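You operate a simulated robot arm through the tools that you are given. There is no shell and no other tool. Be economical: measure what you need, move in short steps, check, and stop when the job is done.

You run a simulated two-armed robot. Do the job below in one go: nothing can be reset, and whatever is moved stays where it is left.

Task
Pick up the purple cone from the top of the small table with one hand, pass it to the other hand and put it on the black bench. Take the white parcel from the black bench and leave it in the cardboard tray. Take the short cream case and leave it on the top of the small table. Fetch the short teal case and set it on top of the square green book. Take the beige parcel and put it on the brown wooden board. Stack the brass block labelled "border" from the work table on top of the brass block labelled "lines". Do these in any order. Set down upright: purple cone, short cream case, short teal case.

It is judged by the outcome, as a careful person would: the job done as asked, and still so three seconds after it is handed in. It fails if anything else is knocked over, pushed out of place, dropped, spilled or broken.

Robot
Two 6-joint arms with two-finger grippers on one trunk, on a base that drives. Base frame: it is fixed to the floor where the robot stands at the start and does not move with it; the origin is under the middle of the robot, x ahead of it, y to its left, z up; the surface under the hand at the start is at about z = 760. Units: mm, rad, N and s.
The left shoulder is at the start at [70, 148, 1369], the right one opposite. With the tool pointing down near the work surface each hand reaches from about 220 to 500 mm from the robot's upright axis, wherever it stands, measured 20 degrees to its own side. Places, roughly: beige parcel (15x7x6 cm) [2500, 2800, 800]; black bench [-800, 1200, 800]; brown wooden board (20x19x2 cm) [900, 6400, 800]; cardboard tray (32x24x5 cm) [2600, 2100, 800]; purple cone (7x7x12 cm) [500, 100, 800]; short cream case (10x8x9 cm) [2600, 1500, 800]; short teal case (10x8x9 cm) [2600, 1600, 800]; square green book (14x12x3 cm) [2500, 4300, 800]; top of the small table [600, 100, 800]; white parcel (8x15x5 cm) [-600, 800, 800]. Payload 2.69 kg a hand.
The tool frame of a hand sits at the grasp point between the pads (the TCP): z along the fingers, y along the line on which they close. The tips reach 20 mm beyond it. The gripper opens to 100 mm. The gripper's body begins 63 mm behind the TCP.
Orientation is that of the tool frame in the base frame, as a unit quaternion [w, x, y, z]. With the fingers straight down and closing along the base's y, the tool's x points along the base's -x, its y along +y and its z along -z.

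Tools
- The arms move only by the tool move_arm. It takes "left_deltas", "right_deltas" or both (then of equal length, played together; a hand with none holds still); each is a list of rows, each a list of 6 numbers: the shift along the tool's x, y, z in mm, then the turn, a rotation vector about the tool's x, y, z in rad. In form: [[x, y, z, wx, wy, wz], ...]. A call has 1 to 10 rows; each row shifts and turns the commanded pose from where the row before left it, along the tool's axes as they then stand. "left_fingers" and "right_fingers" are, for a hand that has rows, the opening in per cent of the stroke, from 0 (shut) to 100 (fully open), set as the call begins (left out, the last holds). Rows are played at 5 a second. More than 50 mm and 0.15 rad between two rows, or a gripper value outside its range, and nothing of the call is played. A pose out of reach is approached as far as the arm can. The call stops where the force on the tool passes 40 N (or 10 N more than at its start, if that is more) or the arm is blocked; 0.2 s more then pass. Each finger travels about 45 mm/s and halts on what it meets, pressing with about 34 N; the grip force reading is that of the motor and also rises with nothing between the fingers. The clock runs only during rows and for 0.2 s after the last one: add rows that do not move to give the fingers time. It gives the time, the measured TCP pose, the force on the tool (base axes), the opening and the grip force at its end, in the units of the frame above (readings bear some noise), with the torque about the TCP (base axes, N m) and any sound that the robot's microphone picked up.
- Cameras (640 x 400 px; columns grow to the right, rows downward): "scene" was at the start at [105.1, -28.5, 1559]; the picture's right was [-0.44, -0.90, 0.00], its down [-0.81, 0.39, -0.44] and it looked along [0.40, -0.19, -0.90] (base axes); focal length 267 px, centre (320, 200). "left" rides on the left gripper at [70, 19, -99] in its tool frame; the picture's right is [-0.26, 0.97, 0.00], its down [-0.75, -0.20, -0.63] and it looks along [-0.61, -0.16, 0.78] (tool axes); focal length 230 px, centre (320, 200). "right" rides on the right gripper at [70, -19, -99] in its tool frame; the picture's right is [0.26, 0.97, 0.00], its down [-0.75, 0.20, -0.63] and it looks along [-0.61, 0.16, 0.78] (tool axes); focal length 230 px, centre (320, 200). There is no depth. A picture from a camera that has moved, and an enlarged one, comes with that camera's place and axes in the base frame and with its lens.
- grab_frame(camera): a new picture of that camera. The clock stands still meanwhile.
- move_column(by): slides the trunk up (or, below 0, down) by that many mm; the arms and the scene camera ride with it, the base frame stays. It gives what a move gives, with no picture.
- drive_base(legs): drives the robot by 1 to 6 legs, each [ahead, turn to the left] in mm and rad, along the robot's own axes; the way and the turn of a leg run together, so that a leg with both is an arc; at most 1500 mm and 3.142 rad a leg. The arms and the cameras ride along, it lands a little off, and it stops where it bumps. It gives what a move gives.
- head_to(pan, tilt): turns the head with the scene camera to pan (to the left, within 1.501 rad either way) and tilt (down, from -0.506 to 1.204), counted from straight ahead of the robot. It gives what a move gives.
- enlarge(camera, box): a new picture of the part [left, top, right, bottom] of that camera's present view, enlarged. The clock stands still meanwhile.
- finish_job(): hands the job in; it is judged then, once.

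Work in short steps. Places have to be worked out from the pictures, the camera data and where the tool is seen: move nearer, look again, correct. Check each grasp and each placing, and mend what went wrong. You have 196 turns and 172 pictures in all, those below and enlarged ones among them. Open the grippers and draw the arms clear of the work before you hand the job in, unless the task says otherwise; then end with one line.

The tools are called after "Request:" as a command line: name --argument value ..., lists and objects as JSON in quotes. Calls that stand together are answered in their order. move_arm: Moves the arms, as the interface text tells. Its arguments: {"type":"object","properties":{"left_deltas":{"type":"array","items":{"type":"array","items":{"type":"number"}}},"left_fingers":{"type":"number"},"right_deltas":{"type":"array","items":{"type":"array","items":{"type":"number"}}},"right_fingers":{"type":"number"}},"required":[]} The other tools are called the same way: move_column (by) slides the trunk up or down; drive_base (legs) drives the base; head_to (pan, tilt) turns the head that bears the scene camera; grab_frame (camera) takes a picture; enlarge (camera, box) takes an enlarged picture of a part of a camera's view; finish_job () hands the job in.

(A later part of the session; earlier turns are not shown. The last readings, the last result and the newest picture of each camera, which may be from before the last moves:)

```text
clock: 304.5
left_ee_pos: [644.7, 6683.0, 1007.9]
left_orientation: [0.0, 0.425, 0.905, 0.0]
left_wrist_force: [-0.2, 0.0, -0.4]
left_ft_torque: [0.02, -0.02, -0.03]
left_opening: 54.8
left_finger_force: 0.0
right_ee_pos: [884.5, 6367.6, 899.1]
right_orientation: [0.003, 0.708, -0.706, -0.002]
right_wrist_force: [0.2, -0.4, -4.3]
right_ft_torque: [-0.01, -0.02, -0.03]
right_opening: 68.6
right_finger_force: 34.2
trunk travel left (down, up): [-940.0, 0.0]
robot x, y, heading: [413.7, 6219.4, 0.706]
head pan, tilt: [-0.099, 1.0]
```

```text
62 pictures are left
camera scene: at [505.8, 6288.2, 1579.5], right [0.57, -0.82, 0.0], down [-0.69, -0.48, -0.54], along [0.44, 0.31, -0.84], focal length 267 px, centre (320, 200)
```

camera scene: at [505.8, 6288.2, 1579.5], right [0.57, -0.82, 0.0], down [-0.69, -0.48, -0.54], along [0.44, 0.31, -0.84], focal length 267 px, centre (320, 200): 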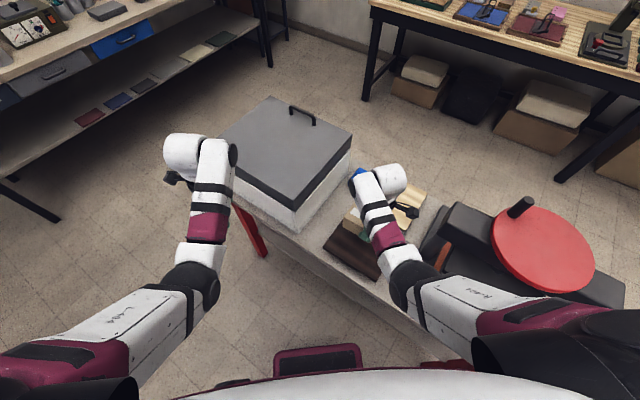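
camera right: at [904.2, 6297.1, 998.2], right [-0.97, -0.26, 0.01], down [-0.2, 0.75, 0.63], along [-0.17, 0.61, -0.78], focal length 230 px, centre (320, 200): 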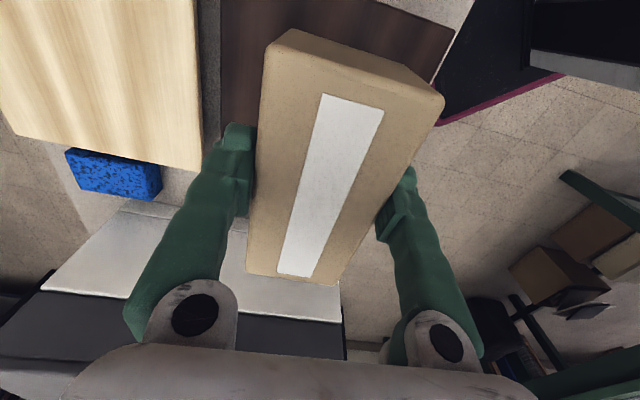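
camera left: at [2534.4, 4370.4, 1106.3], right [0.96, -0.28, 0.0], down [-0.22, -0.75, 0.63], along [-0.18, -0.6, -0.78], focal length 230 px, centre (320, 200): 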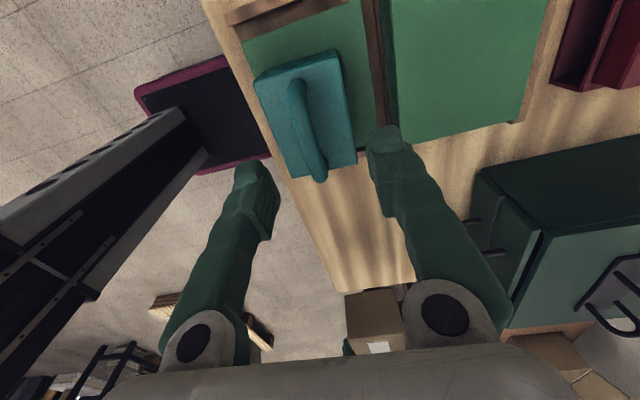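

The board's centre from this view is (883, 6373), and the parcel is centred over it. I lower further with the arm, then the trunk.

Request:
move_arm --right_deltas '[[0, 0, 20, 0, 0, 0], [0, 0, 15, 0, 0, 0], [0, 0, 0, 0, 0, 0]]'

Request:
move_column --by -60

Request:
grab_frame --camera "right"

```text
clock: 305.3
left_ee_pos: [644.6, 6684.1, 1005.9]
left_orientation: [0.001, 0.425, 0.905, 0.001]
left_wrist_force: [0.4, 0.4, 0.5]
left_ft_torque: [-0.03, 0.0, -0.04]
left_opening: 55.1
left_finger_force: 0.0
right_ee_pos: [885.0, 6369.1, 864.7]
right_orientation: [0.002, 0.707, -0.707, 0.0]
right_wrist_force: [0.0, -0.5, -3.4]
right_ft_torque: [-0.05, -0.01, 0.0]
right_opening: 68.3
right_finger_force: 33.8
trunk travel left (down, up): [-940.0, 0.0]
robot x, y, heading: [410.2, 6218.6, 0.708]
head pan, tilt: [-0.099, 1.0]
```

```text
clock: 306.4
left_ee_pos: [641.5, 6682.7, 949.1]
left_orientation: [0.002, 0.425, 0.905, 0.001]
left_wrist_force: [-0.2, 0.2, 0.5]
left_ft_torque: [0.01, -0.01, 0.0]
left_opening: 55.1
left_finger_force: 0.1
right_ee_pos: [888.2, 6370.2, 812.2]
right_orientation: [-0.009, 0.708, -0.706, 0.004]
right_wrist_force: [-6.8, -1.0, 20.9]
right_ft_torque: [-0.82, -0.03, -0.02]
right_opening: 68.5
right_finger_force: 33.9
trunk travel left (down, up): [-880.0, 60.0]
robot x, y, heading: [406.8, 6215.4, 0.707]
head pan, tilt: [-0.099, 1.0]
stopped: the force on the tool passed its limit at 44 N (the readings are from after the stop); the commanded pose is now the measured one
```

```text
61 pictures are left
camera right: at [905.2, 6300.1, 911.9], right [-0.96, -0.26, -0.02], down [-0.22, 0.75, 0.63], along [-0.15, 0.61, -0.78], focal length 230 px, centre (320, 200)
```

right: 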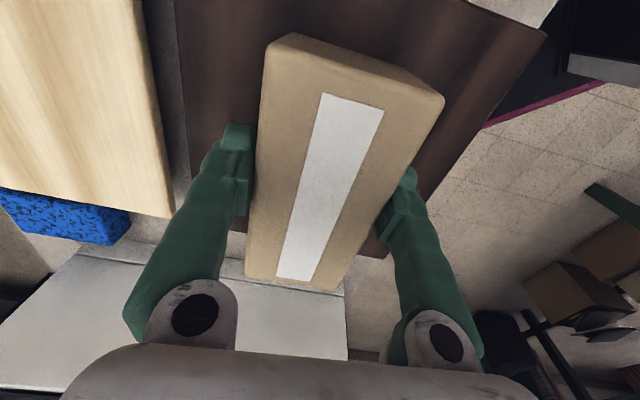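

The parcel touched down on the board, centred and fully on it. I release, raise and check.

Request:
move_arm --right_deltas '[[0, 0, 0, 0, 0, 0], [0, 0, 0, 0, 0, 0], [0, 0, 0, 0, 0, 0], [0, 0, -25, 0, 0, 0], [0, 0, -30, 0, 0, 0], [0, 0, -30, 0, 0, 0]]' --right_fingers 95

Request:
move_column --by 60

Request:
grab_frame --camera "right"

Request:
head_to --pan 1.45 --tilt 0.5

Request:
enlarge --camera "scene" --box '[100, 80, 420, 280]'

```text
clock: 307.8
left_ee_pos: [644.5, 6685.1, 947.1]
left_orientation: [0.001, 0.424, 0.906, 0.0]
left_wrist_force: [0.1, -0.8, 0.0]
left_ft_torque: [-0.01, -0.03, 0.0]
left_opening: 55.0
left_finger_force: 0.0
right_ee_pos: [889.2, 6369.9, 893.0]
right_orientation: [-0.007, 0.709, -0.705, 0.004]
right_wrist_force: [0.4, 0.3, -0.3]
right_ft_torque: [0.01, -0.03, 0.03]
right_opening: 94.9
right_finger_force: 0.0
trunk travel left (down, up): [-880.0, 60.0]
robot x, y, heading: [410.9, 6220.5, 0.704]
head pan, tilt: [-0.099, 1.0]
```

```text
clock: 308.8
left_ee_pos: [645.4, 6683.1, 1007.2]
left_orientation: [0.0, 0.425, 0.905, 0.0]
left_wrist_force: [-0.3, -0.4, 0.0]
left_ft_torque: [-0.02, -0.01, -0.07]
left_opening: 54.9
left_finger_force: 0.0
right_ee_pos: [890.5, 6369.8, 953.8]
right_orientation: [-0.006, 0.708, -0.706, 0.004]
right_wrist_force: [0.0, -0.2, 0.1]
right_ft_torque: [0.01, 0.0, 0.02]
right_opening: 95.2
right_finger_force: 0.0
trunk travel left (down, up): [-940.0, 0.0]
robot x, y, heading: [408.7, 6216.6, 0.705]
head pan, tilt: [-0.099, 1.0]
```

```text
60 pictures are left
camera right: at [907.4, 6299.5, 1052.6], right [-0.97, -0.26, -0.01], down [-0.21, 0.75, 0.63], along [-0.15, 0.61, -0.78], focal length 230 px, centre (320, 200)
```

right: 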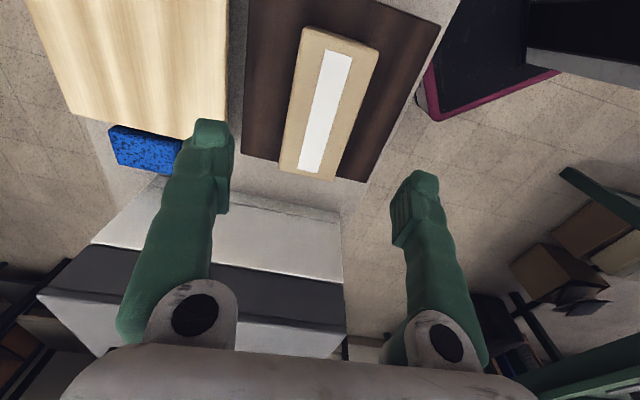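

```text
clock: 310.4
left_ee_pos: [646.6, 6683.9, 1007.5]
left_orientation: [0.001, 0.425, 0.905, 0.0]
left_wrist_force: [-0.6, 0.4, 0.5]
left_ft_torque: [0.05, 0.02, -0.03]
left_opening: 54.8
left_finger_force: 0.0
right_ee_pos: [890.7, 6371.2, 953.6]
right_orientation: [-0.007, 0.708, -0.706, 0.004]
right_wrist_force: [-0.2, 1.1, -0.4]
right_ft_torque: [-0.01, 0.02, 0.01]
right_opening: 95.2
right_finger_force: 0.0
trunk travel left (down, up): [-940.0, 0.0]
robot x, y, heading: [411.1, 6217.2, 0.708]
head pan, tilt: [1.45, 0.499]
```

```text
2.00 times, centred on (260, 180) of scene
camera zoom: at [397.4, 6324.6, 1620.6], right [0.83, 0.55, 0.0], down [0.26, -0.4, -0.88], along [-0.49, 0.73, -0.48], focal length 533 px, centre (440, 240)
```

zoom: 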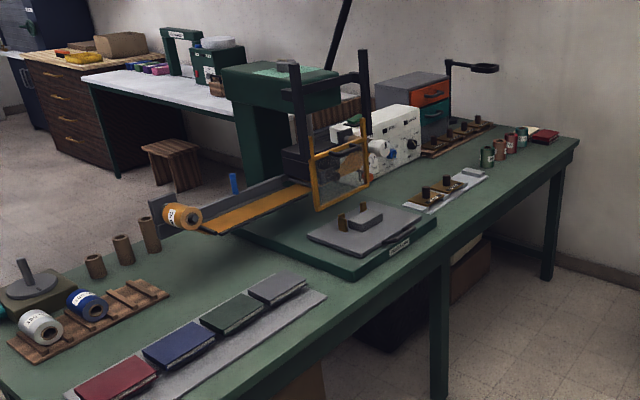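

The beige parcel lies well on the board. The green table has small brass pieces with dark knobs on plates at about (-690, 7840), plus a rack behind them. I back out and drive around to look closely.

Request:
drive_base --legs '[[-330, 0], [0, 0.87], [850, 0], [800, 0], [0, 1.571]]'

Request:
head_to --pan -0.1 --tilt 0.6

Request:
grab_frame --camera "scene"

```text
clock: 326.7
left_ee_pos: [-339.0, 7456.3, 1007.3]
left_orientation: [0.0, 0.71, -0.704, 0.0]
left_wrist_force: [-0.4, -0.1, -0.4]
left_ft_torque: [0.01, 0.0, -0.05]
left_opening: 55.4
left_finger_force: 0.1
right_ee_pos: [-329.9, 7852.1, 953.5]
right_orientation: [-0.005, 0.903, 0.43, -0.005]
right_wrist_force: [-0.3, -0.1, 0.6]
right_ft_torque: [0.01, 0.02, 0.01]
right_opening: 94.9
right_finger_force: 0.1
trunk travel left (down, up): [-940.0, 0.0]
robot x, y, heading: [138.6, 7669.4, -3.118]
head pan, tilt: [1.45, 0.499]
```

```text
clock: 328.4
left_ee_pos: [-338.6, 7455.0, 1007.2]
left_orientation: [0.0, 0.71, -0.704, -0.001]
left_wrist_force: [0.6, -1.0, 0.6]
left_ft_torque: [0.0, -0.05, -0.01]
left_opening: 55.0
left_finger_force: 0.1
right_ee_pos: [-329.2, 7853.1, 953.8]
right_orientation: [-0.006, 0.903, 0.431, -0.005]
right_wrist_force: [0.5, -0.5, 0.5]
right_ft_torque: [0.01, 0.0, -0.01]
right_opening: 94.9
right_finger_force: 0.1
trunk travel left (down, up): [-940.0, 0.0]
robot x, y, heading: [138.0, 7666.9, -3.122]
head pan, tilt: [-0.099, 0.6]
```

```text
58 pictures are left
camera scene: at [-0.9, 7672.0, 1611.5], right [0.08, 1.0, 0.0], down [0.56, -0.04, -0.82], along [-0.82, 0.06, -0.57], focal length 267 px, centre (320, 200)
```

scene: 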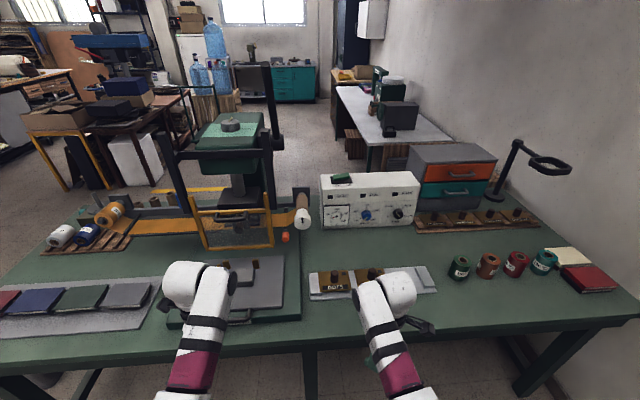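

Brass blocks with lettering are visible under the right hand. I enlarge the plate, the rack and the press bed.

Request:
enlarge --camera "scene" --box '[290, 250, 450, 320]'

Request:
enlarge --camera "scene" --box '[400, 190, 560, 260]'

Request:
enlarge --camera "scene" --box '[150, 230, 320, 330]'

```text
4.00 times, centred on (370, 285) of scene
camera zoom: at [-0.9, 7672.0, 1611.5], right [0.08, 1.0, 0.0], down [0.56, -0.04, -0.82], along [-0.82, 0.06, -0.57], focal length 1067 px, centre (120, -140)
```

zoom: 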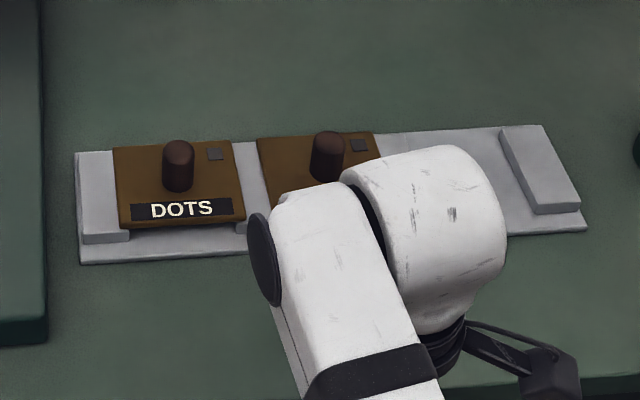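

```text
4.00 times, centred on (480, 225) of scene
camera zoom: at [-0.9, 7672.0, 1611.5], right [0.08, 1.0, 0.0], down [0.56, -0.04, -0.82], along [-0.82, 0.06, -0.57], focal length 1067 px, centre (-320, 100)
```

zoom: 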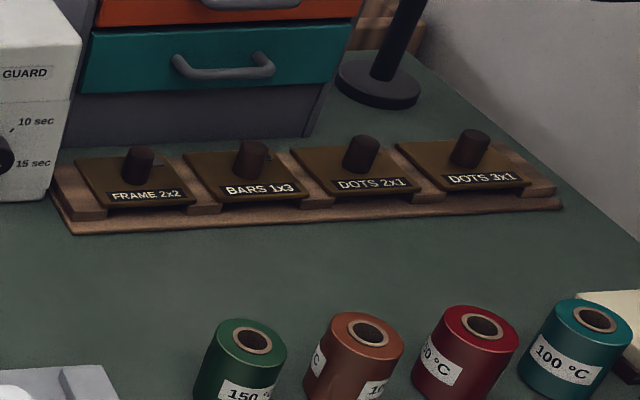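

```text
3.76 times, centred on (235, 280) of scene
camera zoom: at [-0.9, 7672.0, 1611.5], right [0.08, 1.0, 0.0], down [0.56, -0.04, -0.82], along [-0.82, 0.06, -0.57], focal length 1004 px, centre (640, -101)
```

zoom: 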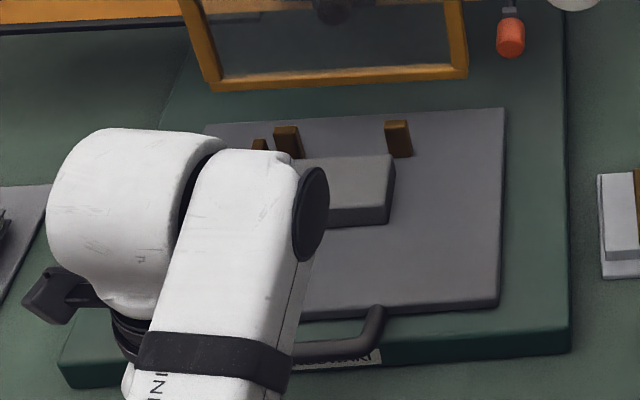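

One block reads DOTS and the second's label is hidden behind my hand. I turn right a little to uncover it.

Request:
drive_base --legs '[[0, -0.4]]'

Request:
head_to --pan 0.35 --tilt 0.7

Request:
grab_frame --camera "scene"

```text
clock: 330.0
left_ee_pos: [-382.8, 7659.1, 1007.9]
left_orientation: [0.001, -0.554, 0.832, 0.0]
left_wrist_force: [-0.5, 0.3, -0.1]
left_ft_torque: [0.05, -0.03, -0.01]
left_opening: 54.9
left_finger_force: 0.0
right_ee_pos: [-219.9, 8021.3, 953.4]
right_orientation: [-0.007, 0.971, 0.24, -0.003]
right_wrist_force: [0.2, 0.3, -0.2]
right_ft_torque: [0.0, -0.04, -0.02]
right_opening: 95.1
right_finger_force: 0.0
trunk travel left (down, up): [-940.0, 0.0]
robot x, y, heading: [138.2, 7666.0, 2.761]
head pan, tilt: [-0.099, 0.6]
```

```text
clock: 330.9
left_ee_pos: [-383.7, 7660.6, 1007.2]
left_orientation: [0.0, -0.554, 0.832, 0.0]
left_wrist_force: [0.8, 0.5, -0.1]
left_ft_torque: [0.02, 0.01, -0.01]
left_opening: 55.2
left_finger_force: 0.1
right_ee_pos: [-219.0, 8022.7, 952.6]
right_orientation: [-0.006, 0.971, 0.241, -0.004]
right_wrist_force: [-0.4, 0.2, 0.1]
right_ft_torque: [0.01, 0.0, 0.04]
right_opening: 95.1
right_finger_force: 0.1
trunk travel left (down, up): [-940.0, 0.0]
robot x, y, heading: [142.7, 7666.5, 2.762]
head pan, tilt: [0.351, 0.7]
```

```text
54 pictures are left
camera scene: at [6.2, 7688.4, 1602.9], right [0.03, 1.0, 0.0], down [0.64, -0.02, -0.77], along [-0.76, 0.02, -0.64], focal length 267 px, centre (320, 200)
```

scene: 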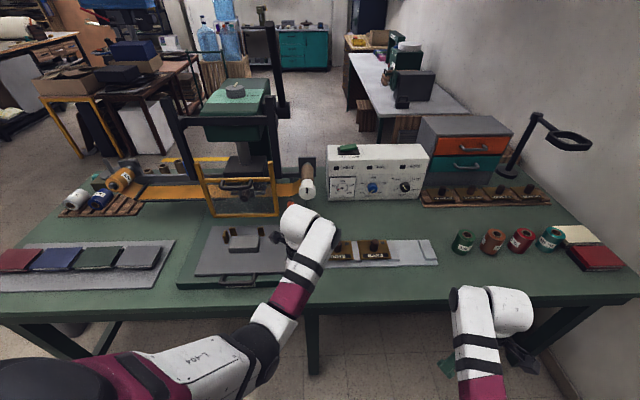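

Request:
enlarge --camera "scene" --box '[320, 225, 450, 275]'

```text
4.92 times, centred on (385, 250) of scene
camera zoom: at [6.2, 7688.4, 1602.9], right [0.03, 1.0, 0.0], down [0.64, -0.02, -0.77], along [-0.76, 0.02, -0.64], focal length 1313 px, centre (0, -46)
```

zoom: 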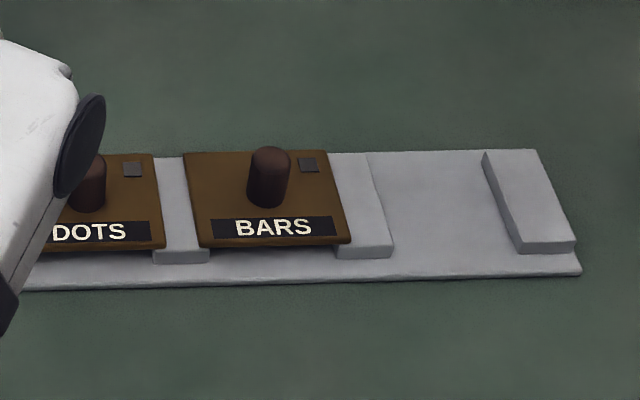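

The plate holds DOTS and BARS, not the ones wanted. I scan the other tables on the west side.

Request:
head_to --pan 0.95 --tilt 0.15

Request:
grab_frame --camera "scene"

Request:
head_to --pan -0.05 --tilt 0.2

Request:
enlarge --camera "scene" --box '[220, 80, 540, 280]'

```text
clock: 331.9
left_ee_pos: [-382.7, 7659.8, 1007.0]
left_orientation: [0.0, -0.554, 0.833, 0.001]
left_wrist_force: [-0.6, 0.4, -0.1]
left_ft_torque: [0.01, 0.03, -0.01]
left_opening: 54.8
left_finger_force: 0.1
right_ee_pos: [-218.5, 8020.8, 952.7]
right_orientation: [-0.007, 0.971, 0.24, -0.004]
right_wrist_force: [-0.1, 1.2, -0.2]
right_ft_torque: [0.01, 0.02, 0.03]
right_opening: 95.0
right_finger_force: 0.1
trunk travel left (down, up): [-940.0, 0.0]
robot x, y, heading: [139.1, 7669.0, 2.76]
head pan, tilt: [0.949, 0.15]
```

```text
52 pictures are left
camera scene: at [12.6, 7635.3, 1652.9], right [-0.54, 0.84, 0.0], down [0.13, 0.08, -0.99], along [-0.83, -0.53, -0.15], focal length 267 px, centre (320, 200)
```

scene: 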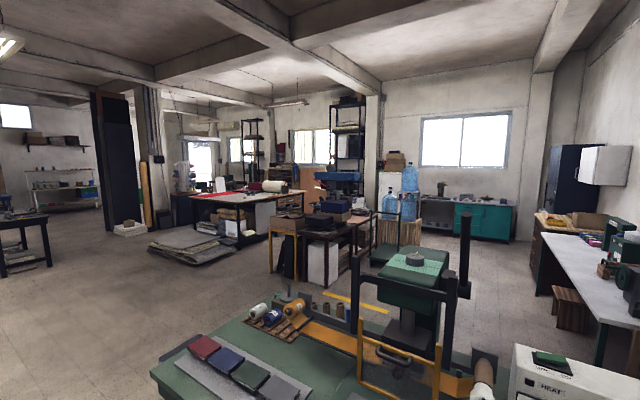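

```text
clock: 333.1
left_ee_pos: [-383.0, 7660.8, 1007.3]
left_orientation: [0.001, -0.554, 0.833, 0.0]
left_wrist_force: [0.3, 0.3, 0.3]
left_ft_torque: [-0.01, 0.0, 0.02]
left_opening: 55.1
left_finger_force: 0.0
right_ee_pos: [-220.5, 8021.6, 953.3]
right_orientation: [-0.007, 0.971, 0.24, -0.003]
right_wrist_force: [0.4, -0.6, 0.6]
right_ft_torque: [-0.04, 0.02, -0.02]
right_opening: 94.9
right_finger_force: 0.1
trunk travel left (down, up): [-940.0, 0.0]
robot x, y, heading: [139.7, 7668.4, 2.759]
head pan, tilt: [-0.051, 0.201]
```

```text
2.00 times, centred on (380, 180) of scene
camera zoom: at [6.2, 7724.0, 1648.3], right [0.42, 0.91, 0.0], down [0.18, -0.08, -0.98], along [-0.89, 0.41, -0.2], focal length 533 px, centre (200, 240)
```

zoom: 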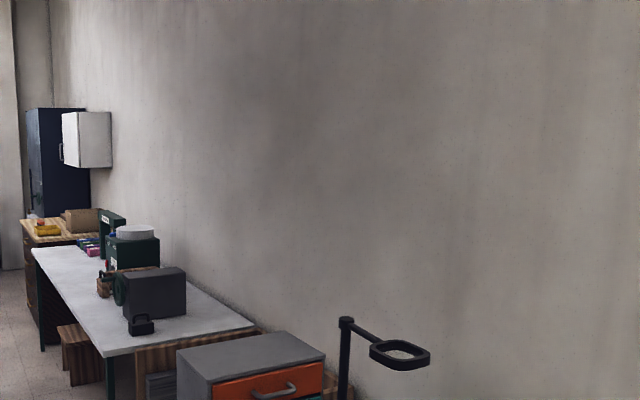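

The enlarge tool renders real detail, so I can read labels from afar. I back off from the table and turn to face the rest of the room.

Request:
drive_base --legs '[[-200, 0], [0, 2.62]]'

Request:
head_to --pan 0.3 --tilt 0.25

Request:
grab_frame --camera "scene"

Request:
head_to --pan -0.9 --tilt 0.25

Request:
grab_frame --camera "scene"

```text
clock: 340.9
left_ee_pos: [776.8, 7339.3, 1007.6]
left_orientation: [0.0, 0.947, 0.32, -0.001]
left_wrist_force: [-0.5, -0.5, -0.2]
left_ft_torque: [-0.01, 0.0, 0.03]
left_opening: 55.1
left_finger_force: 0.0
right_ee_pos: [453.4, 7107.8, 952.7]
right_orientation: [0.001, 0.021, 1.0, -0.007]
right_wrist_force: [1.0, 0.1, 0.5]
right_ft_torque: [0.04, 0.0, 0.03]
right_opening: 95.0
right_finger_force: 0.1
trunk travel left (down, up): [-940.0, 0.0]
robot x, y, heading: [321.3, 7595.5, -0.907]
head pan, tilt: [-0.051, 0.201]
```

```text
clock: 341.7
left_ee_pos: [776.5, 7339.4, 1007.5]
left_orientation: [0.0, 0.948, 0.319, 0.0]
left_wrist_force: [-0.1, 0.0, 0.5]
left_ft_torque: [0.02, -0.02, -0.03]
left_opening: 54.8
left_finger_force: 0.0
right_ee_pos: [453.4, 7108.3, 953.1]
right_orientation: [0.002, 0.02, 1.0, -0.006]
right_wrist_force: [-0.4, 0.0, -0.5]
right_ft_torque: [-0.01, -0.01, -0.03]
right_opening: 94.8
right_finger_force: 0.0
trunk travel left (down, up): [-940.0, 0.0]
robot x, y, heading: [319.5, 7595.4, -0.907]
head pan, tilt: [0.3, 0.25]
```

```text
50 pictures are left
camera scene: at [428.4, 7499.9, 1643.7], right [-0.57, -0.82, 0.0], down [-0.2, 0.14, -0.97], along [0.8, -0.55, -0.25], focal length 267 px, centre (320, 200)
```

scene: 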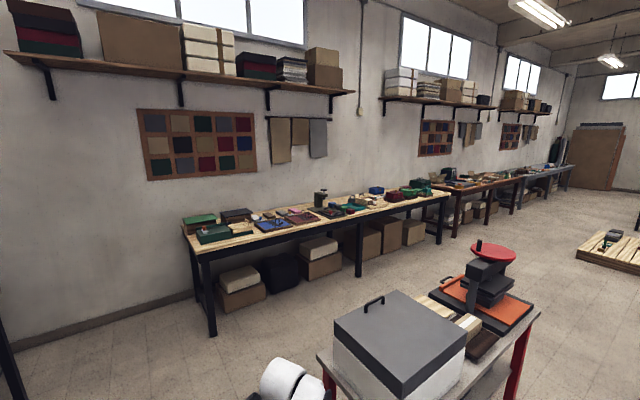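

```text
clock: 343.1
left_ee_pos: [776.5, 7339.4, 1007.0]
left_orientation: [0.001, 0.948, 0.319, -0.001]
left_wrist_force: [-0.3, 0.2, 0.8]
left_ft_torque: [0.0, 0.03, -0.02]
left_opening: 54.9
left_finger_force: 0.2
right_ee_pos: [454.5, 7109.5, 953.4]
right_orientation: [0.002, 0.019, 1.0, -0.007]
right_wrist_force: [0.1, 0.1, 0.5]
right_ft_torque: [0.01, -0.01, -0.01]
right_opening: 94.8
right_finger_force: 0.1
trunk travel left (down, up): [-940.0, 0.0]
robot x, y, heading: [322.2, 7591.0, -0.906]
head pan, tilt: [-0.901, 0.25]
```

```text
49 pictures are left
camera scene: at [329.8, 7462.3, 1643.7], right [-0.97, 0.23, 0.0], down [0.06, 0.24, -0.97], along [-0.23, -0.94, -0.25], focal length 267 px, centre (320, 200)
```

scene: 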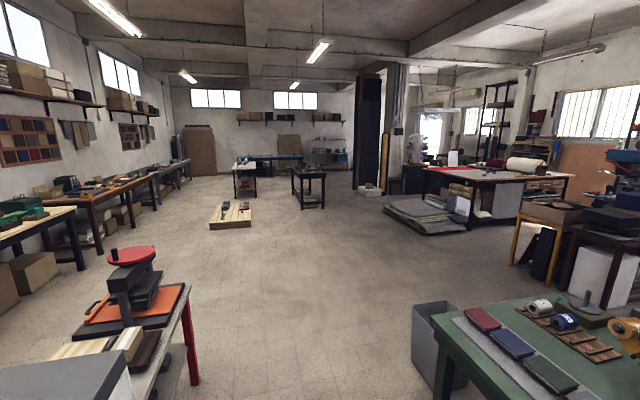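

I zoom on the red-mat table and the yellow-legged table.

Request:
enlarge --camera "scene" --box '[420, 148, 580, 198]'

Request:
enlarge --camera "scene" --box '[500, 145, 640, 235]'

Request:
enlarge --camera "scene" --box '[225, 145, 345, 205]'

```text
4.00 times, centred on (500, 173) of scene
camera zoom: at [329.8, 7462.3, 1643.7], right [-0.97, 0.23, 0.0], down [0.06, 0.24, -0.97], along [-0.23, -0.94, -0.25], focal length 1067 px, centre (-400, 308)
```

zoom: 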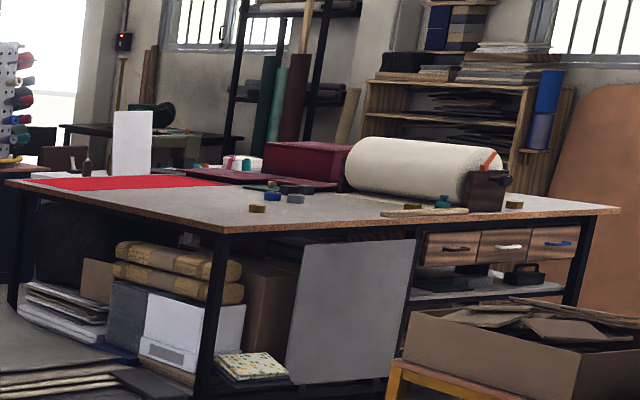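

```text
4.44 times, centred on (570, 190) of scene
camera zoom: at [329.8, 7462.3, 1643.7], right [-0.97, 0.23, 0.0], down [0.06, 0.24, -0.97], along [-0.23, -0.94, -0.25], focal length 1185 px, centre (-791, 244)
```

zoom: 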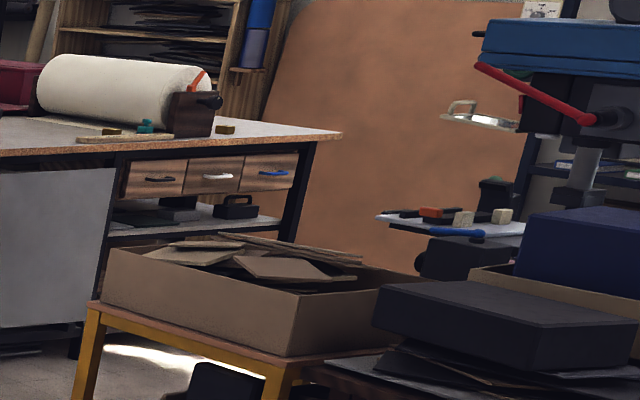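

```text
5.33 times, centred on (285, 175) of scene
camera zoom: at [329.8, 7462.3, 1643.7], right [-0.97, 0.23, 0.0], down [0.06, 0.24, -0.97], along [-0.23, -0.94, -0.25], focal length 1422 px, centre (507, 333)
```

zoom: 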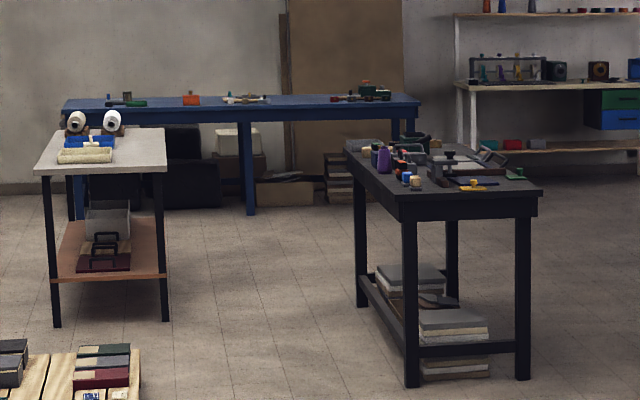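

The large red-mat table has small brass-coloured blocks on it. I zoom in to read their labels.

Request:
enlarge --camera "scene" --box '[476, 165, 508, 185]'

Request:
enlarge --camera "scene" --box '[515, 165, 555, 185]'

```text
16.00 times, centred on (492, 175) of scene
camera zoom: at [329.8, 7462.3, 1643.7], right [-0.97, 0.23, 0.0], down [0.06, 0.24, -0.97], along [-0.23, -0.94, -0.25], focal length 4268 px, centre (-2432, 600)
```

zoom: 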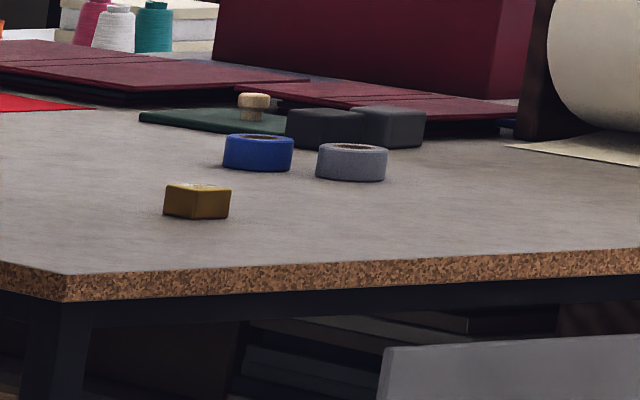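

```text
16.00 times, centred on (535, 175) of scene
camera zoom: at [329.8, 7462.3, 1643.7], right [-0.97, 0.23, 0.0], down [0.06, 0.24, -0.97], along [-0.23, -0.94, -0.25], focal length 4268 px, centre (-3120, 600)
```

zoom: 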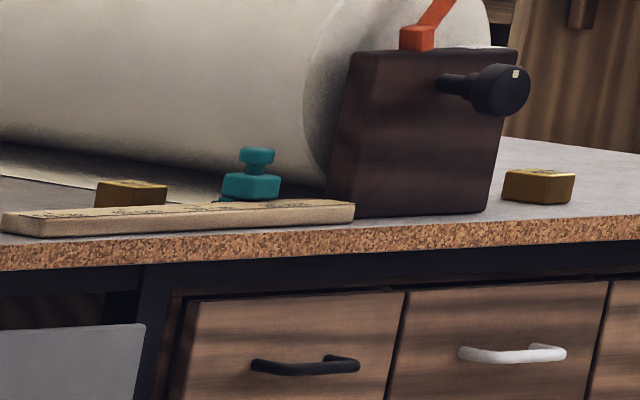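

Three brass blocks with labels on top lie on the large work table, roughly around (-4000…-5300, 3300). I drive there by way of the open floor.

Request:
drive_base --legs '[[0, -0.665], [1300, 0], [690, 0], [0, -1.109], [1500, 0], [900, 0]]'

Request:
head_to --pan 0.0 --tilt 0.35

Request:
grab_frame --camera "scene"

```text
clock: 369.1
left_ee_pos: [-2182.5, 4136.2, 1008.4]
left_orientation: [0.0, 0.847, -0.532, 0.0]
left_wrist_force: [-0.4, 0.1, -0.5]
left_ft_torque: [0.01, 0.01, 0.02]
left_opening: 55.1
left_finger_force: 0.2
right_ee_pos: [-2344.5, 4499.9, 954.3]
right_orientation: [-0.004, 0.788, 0.616, -0.008]
right_wrist_force: [-0.9, -0.3, -0.4]
right_ft_torque: [-0.01, 0.03, 0.03]
right_opening: 95.1
right_finger_force: 0.0
trunk travel left (down, up): [-940.0, 0.0]
robot x, y, heading: [-1841.1, 4532.0, -2.679]
head pan, tilt: [-0.901, 0.25]
```

```text
clock: 370.3
left_ee_pos: [-2183.6, 4134.8, 1008.2]
left_orientation: [0.0, 0.846, -0.532, -0.001]
left_wrist_force: [0.0, 0.7, 0.4]
left_ft_torque: [0.03, -0.01, 0.0]
left_opening: 55.1
left_finger_force: 0.0
right_ee_pos: [-2344.6, 4499.6, 953.4]
right_orientation: [-0.004, 0.787, 0.616, -0.006]
right_wrist_force: [0.1, 0.7, 0.1]
right_ft_torque: [0.01, -0.01, -0.02]
right_opening: 94.9
right_finger_force: 0.0
trunk travel left (down, up): [-940.0, 0.0]
robot x, y, heading: [-1842.8, 4531.1, -2.675]
head pan, tilt: [0.0, 0.351]
```

```text
43 pictures are left
camera scene: at [-1971.6, 4465.5, 1634.3], right [-0.45, 0.9, 0.0], down [0.31, 0.15, -0.94], along [-0.84, -0.42, -0.34], focal length 267 px, centre (320, 200)
```

scene: 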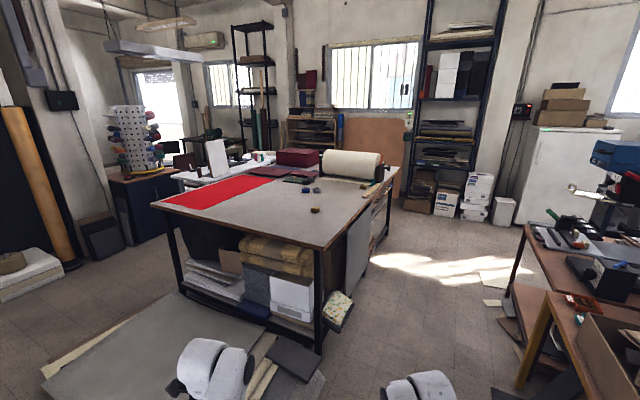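

The table is clear now: its north edge is at y≈3865 and its top at z≈840. I zoom in on the blocks to read their labels.

Request:
enlarge --camera "scene" --box '[300, 198, 332, 218]'

Request:
enlarge --camera "scene" --box '[340, 170, 400, 208]'

```text
16.00 times, centred on (316, 208) of scene
camera zoom: at [-1971.6, 4465.5, 1634.3], right [-0.45, 0.9, 0.0], down [0.31, 0.15, -0.94], along [-0.84, -0.42, -0.34], focal length 4268 px, centre (384, 72)
```

zoom: 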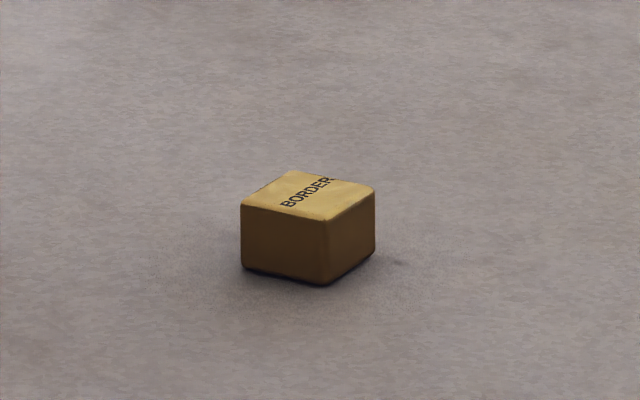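

```text
10.53 times, centred on (370, 189) of scene
camera zoom: at [-1971.6, 4465.5, 1634.3], right [-0.45, 0.9, 0.0], down [0.31, 0.15, -0.94], along [-0.84, -0.42, -0.34], focal length 2808 px, centre (-206, 316)
```

zoom: 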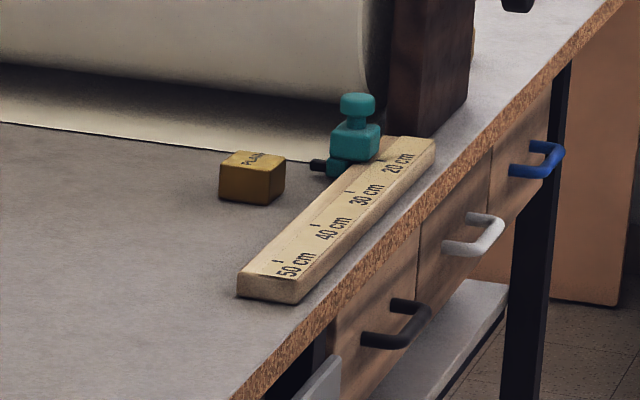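

The nearest block is BORDER, at about (-3680, 3570). PLAIN is farther along, and the third, behind the paper roll, should be LINES. I drive to the table's north side opposite BORDER.

Request:
drive_base --legs '[[0, -0.426], [1200, 0], [790, 0], [0, 1.53], [200, 0]]'

Request:
head_to --pan 0.2 --tilt 0.8

Request:
grab_frame --camera "scene"

Request:
grab_frame --camera "left"

```text
clock: 386.4
left_ee_pos: [-3661.7, 3830.7, 1009.8]
left_orientation: [0.002, 1.0, -0.027, -0.001]
left_wrist_force: [-0.1, 0.8, -0.2]
left_ft_torque: [-0.03, 0.01, -0.01]
left_opening: 54.8
left_finger_force: 0.1
right_ee_pos: [-4058.7, 3862.5, 954.3]
right_orientation: [0.0, 0.364, 0.931, -0.009]
right_wrist_force: [-0.1, 0.8, 0.1]
right_ft_torque: [-0.03, 0.0, -0.03]
right_opening: 95.1
right_finger_force: 0.1
trunk travel left (down, up): [-940.0, 0.0]
robot x, y, heading: [-3846.6, 4312.9, -1.613]
head pan, tilt: [0.0, 0.351]
```

```text
clock: 387.4
left_ee_pos: [-3661.6, 3827.0, 1007.2]
left_orientation: [-0.001, 1.0, -0.027, 0.0]
left_wrist_force: [-0.1, 0.0, -0.4]
left_ft_torque: [0.01, 0.01, 0.0]
left_opening: 55.0
left_finger_force: 0.1
right_ee_pos: [-4057.2, 3858.4, 953.0]
right_orientation: [-0.001, 0.363, 0.932, -0.007]
right_wrist_force: [-0.2, -0.5, -0.2]
right_ft_torque: [0.01, -0.03, -0.01]
right_opening: 95.2
right_finger_force: 0.1
trunk travel left (down, up): [-940.0, 0.0]
robot x, y, heading: [-3842.1, 4315.5, -1.611]
head pan, tilt: [0.201, 0.799]
```

```text
40 pictures are left
camera scene: at [-3834.2, 4182.9, 1594.6], right [-0.99, -0.16, 0.0], down [-0.11, 0.71, -0.7], along [0.11, -0.69, -0.72], focal length 267 px, centre (320, 200)
```

scene: 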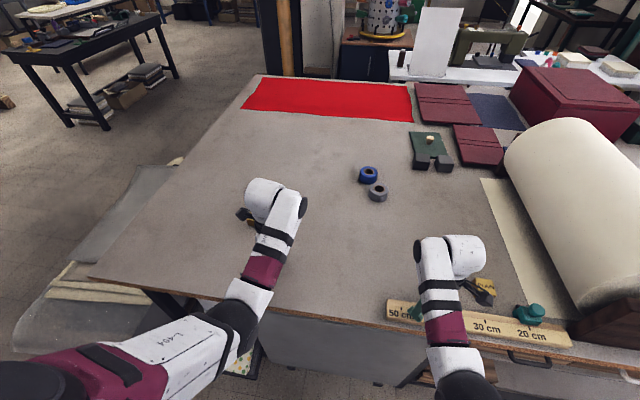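

```text
39 pictures are left
camera left: at [-3592.6, 3803.9, 1106.5], right [-0.31, -0.95, 0.0], down [-0.74, 0.24, 0.63], along [-0.6, 0.2, -0.78], focal length 230 px, centre (320, 200)
```

left: 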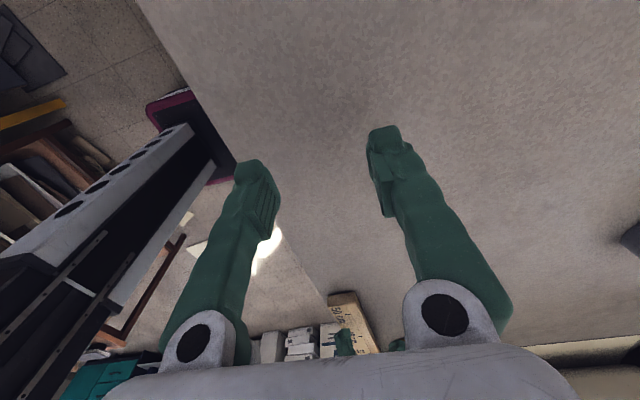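

BORDER shows beside my left wrist at about (-3515, 3610), so I need to stand further east. I shift the base by turning, driving and turning back.

Request:
drive_base --legs '[[0, 0.9], [212, 0], [0, -0.86]]'

Request:
head_to --pan -0.1 --tilt 0.9

Request:
grab_frame --camera "scene"

Request:
grab_frame --camera "left"

```text
clock: 391.2
left_ee_pos: [-3217.4, 4025.4, 1009.0]
left_orientation: [0.0, 0.917, 0.398, 0.0]
left_wrist_force: [-0.5, -0.3, 0.3]
left_ft_torque: [0.05, 0.02, 0.02]
left_opening: 54.9
left_finger_force: 0.0
right_ee_pos: [-3497.4, 3742.6, 953.6]
right_orientation: [0.003, -0.063, 0.998, -0.006]
right_wrist_force: [0.3, -0.8, -0.2]
right_ft_torque: [0.01, -0.02, -0.01]
right_opening: 95.2
right_finger_force: 0.0
trunk travel left (down, up): [-940.0, 0.0]
robot x, y, heading: [-3709.6, 4196.2, -0.738]
head pan, tilt: [0.201, 0.799]
stopped in leg 2: the robot was blocked; the commanded pose is now the measured one
```

```text
clock: 392.0
left_ee_pos: [-3214.9, 4023.7, 1006.0]
left_orientation: [-0.001, 0.917, 0.399, 0.0]
left_wrist_force: [0.2, 0.7, 0.1]
left_ft_torque: [0.04, 0.0, -0.03]
left_opening: 54.8
left_finger_force: 0.1
right_ee_pos: [-3495.2, 3742.0, 953.7]
right_orientation: [0.003, -0.065, 0.998, -0.006]
right_wrist_force: [0.0, -0.4, 0.6]
right_ft_torque: [0.01, -0.03, 0.0]
right_opening: 94.9
right_finger_force: 0.0
trunk travel left (down, up): [-940.0, 0.0]
robot x, y, heading: [-3708.7, 4199.6, -0.739]
head pan, tilt: [-0.099, 0.901]
```

```text
38 pictures are left
camera scene: at [-3619.1, 4106.6, 1586.5], right [-0.74, -0.67, 0.0], down [-0.53, 0.58, -0.62], along [0.41, -0.46, -0.78], focal length 267 px, centre (320, 200)
```

scene: 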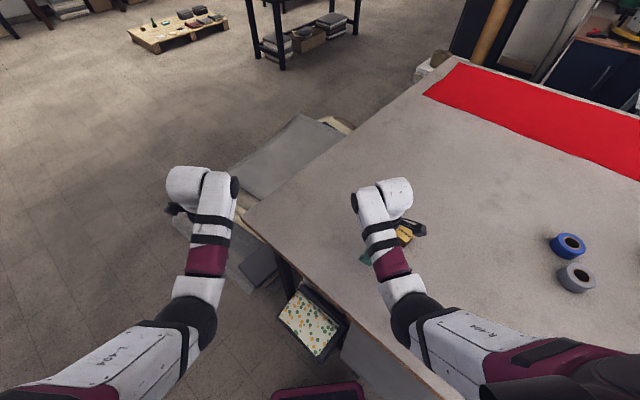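

```text
37 pictures are left
camera left: at [-3153.5, 4062.4, 1106.1], right [0.53, -0.85, 0.0], down [-0.66, -0.41, 0.63], along [-0.54, -0.33, -0.78], focal length 230 px, centre (320, 200)
```

left: 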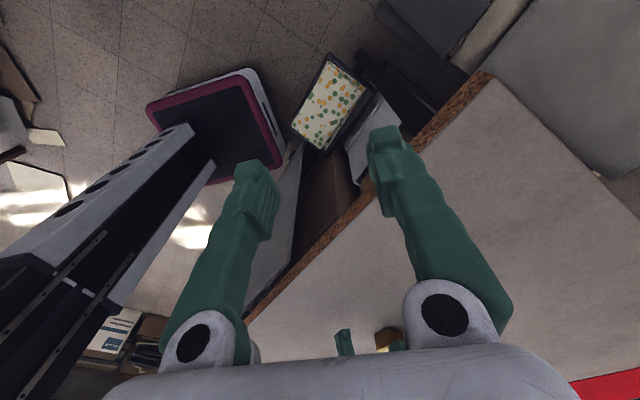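

The base stopped against something low at the table's side (the patterned box still stands), but BORDER is now within the right hand's area at about (-3522, 3608). Reaching it needs the shoulders lower, so I raise the right hand, lower the trunk, and look.

Request:
move_arm --right_deltas '[[0, 0, -35, 0, 0, 0], [0, 0, -35, 0, 0, 0], [0, 0, 0, 0, 0, 0]]'

Request:
move_column --by -90

Request:
grab_frame --camera "right"

```text
clock: 392.8
left_ee_pos: [-3216.5, 4023.9, 1007.8]
left_orientation: [0.0, 0.917, 0.398, 0.0]
left_wrist_force: [0.7, 0.2, 0.5]
left_ft_torque: [-0.02, 0.01, 0.0]
left_opening: 55.1
left_finger_force: 0.0
right_ee_pos: [-3491.8, 3741.5, 1017.8]
right_orientation: [0.003, -0.064, 0.998, -0.008]
right_wrist_force: [0.7, 0.4, -0.4]
right_ft_torque: [-0.03, -0.03, 0.01]
right_opening: 94.8
right_finger_force: 0.0
right hand out of reach, approached as far as the arm can: row 2
trunk travel left (down, up): [-940.0, 0.0]
robot x, y, heading: [-3708.8, 4199.0, -0.742]
head pan, tilt: [-0.099, 0.901]
```

```text
clock: 394.1
left_ee_pos: [-3216.4, 4024.8, 918.0]
left_orientation: [0.0, 0.917, 0.398, 0.0]
left_wrist_force: [-0.2, 0.7, -0.3]
left_ft_torque: [0.01, 0.01, 0.01]
left_opening: 54.9
left_finger_force: 0.1
right_ee_pos: [-3493.1, 3742.8, 926.4]
right_orientation: [0.004, -0.064, 0.998, -0.009]
right_wrist_force: [-0.4, -0.3, -0.2]
right_ft_torque: [0.0, 0.01, 0.0]
right_opening: 94.8
right_finger_force: 0.0
trunk travel left (down, up): [-850.0, 90.0]
robot x, y, heading: [-3708.6, 4199.4, -0.734]
head pan, tilt: [-0.099, 0.901]
```

```text
36 pictures are left
camera right: at [-3560.7, 3715.3, 1026.0], right [-0.38, 0.93, -0.02], down [0.71, 0.3, 0.63], along [0.59, 0.23, -0.78], focal length 230 px, centre (320, 200)
```

right: 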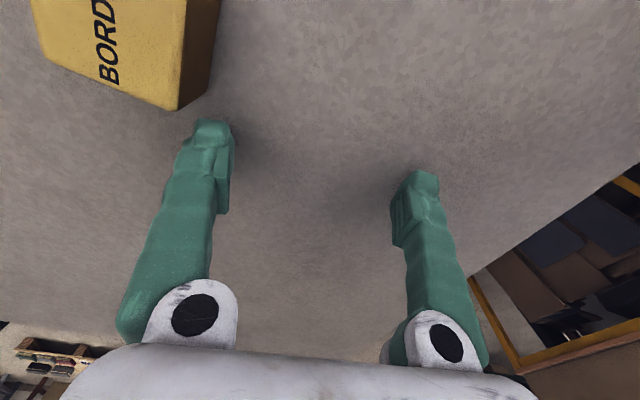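

Comparing sizes in the views, the block is about 45–50 mm wide with its top near z≈925, centred at about (-3530, 3648). I raise the hand and move over it.

Request:
move_arm --right_deltas '[[0, 0, -40, 0, 0, 0.065], [16.3, -29.7, 0, 0, 0, 0], [16.3, -29.7, 0, 0, 0, 0], [16.3, -29.7, 0, 0, 0, 0], [0, 0, 0, 0, 0, 0]]' --right_fingers 100

Request:
grab_frame --camera "right"

```text
clock: 395.2
left_ee_pos: [-3214.6, 4024.2, 916.9]
left_orientation: [0.0, 0.917, 0.399, -0.001]
left_wrist_force: [0.9, 0.0, -0.1]
left_ft_torque: [0.0, 0.02, 0.02]
left_opening: 54.9
left_finger_force: 0.1
right_ee_pos: [-3522.0, 3642.3, 938.6]
right_orientation: [0.003, -0.032, 0.999, -0.007]
right_wrist_force: [0.4, -0.5, -0.4]
right_ft_torque: [0.01, 0.03, 0.0]
right_opening: 100.1
right_finger_force: 0.1
right hand out of reach, approached as far as the arm can: row 1
trunk travel left (down, up): [-850.0, 90.0]
robot x, y, heading: [-3708.6, 4196.7, -0.735]
head pan, tilt: [-0.099, 0.901]
```

```text
35 pictures are left
camera right: at [-3591.2, 3619.6, 1038.2], right [-0.32, 0.95, -0.02], down [0.73, 0.26, 0.63], along [0.6, 0.19, -0.78], focal length 230 px, centre (320, 200)
```

right: 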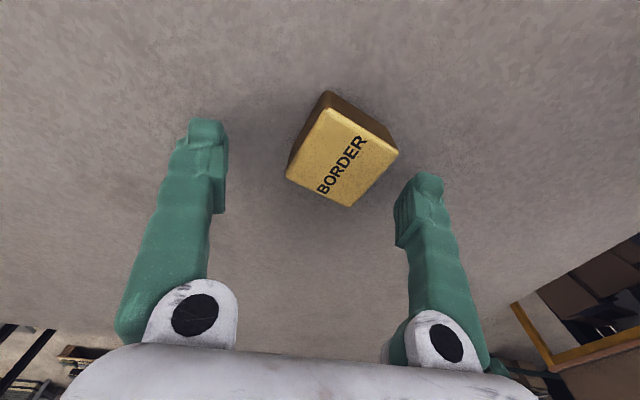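

Now BORDER sits between the fingers, rotated about -12°, with its top near z≈922. I turn to match, centre and lower partway, then check the reading.

Request:
move_arm --right_deltas '[[0, 0, 0, 0, 0, 0.136], [0, 0, 0, 0, 0, 0.136], [8, 6, 10, 0, 0, 0], [0, 0, 10, 0, 0, 0], [0, 0, 0, 0, 0, 0]]'

Request:
grab_frame --camera "right"

```text
clock: 396.4
left_ee_pos: [-3215.8, 4025.0, 916.2]
left_orientation: [0.0, 0.917, 0.399, 0.0]
left_wrist_force: [0.0, -0.5, -0.3]
left_ft_torque: [0.04, -0.03, 0.02]
left_opening: 55.2
left_finger_force: 0.0
right_ee_pos: [-3527.4, 3651.4, 917.6]
right_orientation: [0.005, 0.104, 0.994, -0.008]
right_wrist_force: [0.7, 0.1, -0.9]
right_ft_torque: [-0.01, 0.0, 0.0]
right_opening: 100.0
right_finger_force: 0.0
trunk travel left (down, up): [-850.0, 90.0]
robot x, y, heading: [-3709.7, 4197.4, -0.737]
head pan, tilt: [-0.099, 0.901]
```

```text
34 pictures are left
camera right: at [-3600.2, 3647.1, 1016.1], right [-0.05, 1.0, -0.02], down [0.77, 0.05, 0.63], along [0.63, 0.02, -0.77], focal length 230 px, centre (320, 200)
```

right: 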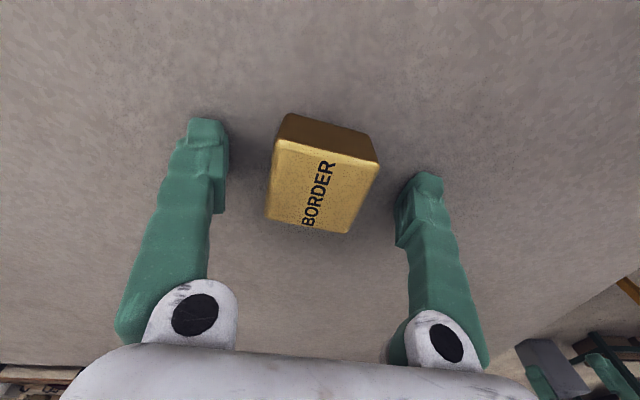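

Fingers are aligned, and the tips are just above the table beside the block. I close here.

Request:
move_arm --right_deltas '[[0, -3, 1.5, 0, 0, 0], [0, 0, 0, 0, 0, 0], [0, 0, 0, 0, 0, 0], [0, 0, 0, 0, 0, 0], [0, 0, 0, 0, 0, 0], [0, 0, 0, 0, 0, 0], [0, 0, 0, 0, 0, 0], [0, 0, 0, 0, 0, 0]]' --right_fingers 0

Request:
move_arm --right_deltas '[[0, 0, -15, 0, 0, 0], [0, 0, -20, 0, 0, 0], [0, 0, 0, 0, 0, 0]]'

Request:
grab_frame --camera "right"

```text
clock: 398.2
left_ee_pos: [-3216.4, 4029.0, 918.4]
left_orientation: [0.002, 0.917, 0.398, -0.001]
left_wrist_force: [-0.5, -1.4, 0.2]
left_ft_torque: [0.02, -0.02, -0.01]
left_opening: 55.2
left_finger_force: 0.0
right_ee_pos: [-3528.2, 3651.7, 920.6]
right_orientation: [0.006, 0.103, 0.995, -0.011]
right_wrist_force: [3.3, -1.2, 27.1]
right_ft_torque: [0.18, 0.12, -0.09]
right_opening: 45.1
right_finger_force: 33.9
trunk travel left (down, up): [-850.0, 90.0]
robot x, y, heading: [-3710.2, 4201.2, -0.742]
head pan, tilt: [-0.099, 0.901]
```

```text
clock: 399.1
left_ee_pos: [-3216.3, 4024.4, 917.5]
left_orientation: [-0.001, 0.917, 0.399, 0.0]
left_wrist_force: [0.0, -1.0, 0.3]
left_ft_torque: [-0.01, 0.01, -0.01]
left_opening: 55.1
left_finger_force: 0.1
right_ee_pos: [-3528.7, 3647.7, 952.7]
right_orientation: [0.004, 0.103, 0.995, -0.005]
right_wrist_force: [0.4, 0.2, -5.4]
right_ft_torque: [0.01, -0.06, -0.03]
right_opening: 45.1
right_finger_force: 33.7
trunk travel left (down, up): [-850.0, 90.0]
robot x, y, heading: [-3713.5, 4199.8, -0.741]
head pan, tilt: [-0.099, 0.901]
```

```text
33 pictures are left
camera right: at [-3600.9, 3643.4, 1050.4], right [-0.05, 1.0, -0.01], down [0.77, 0.05, 0.63], along [0.63, 0.02, -0.77], focal length 230 px, centre (320, 200)
```

right: 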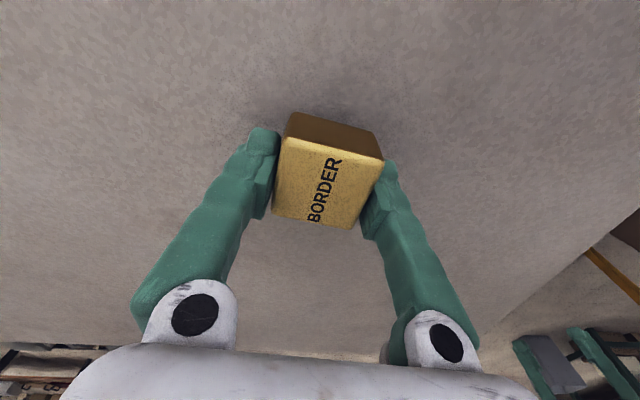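

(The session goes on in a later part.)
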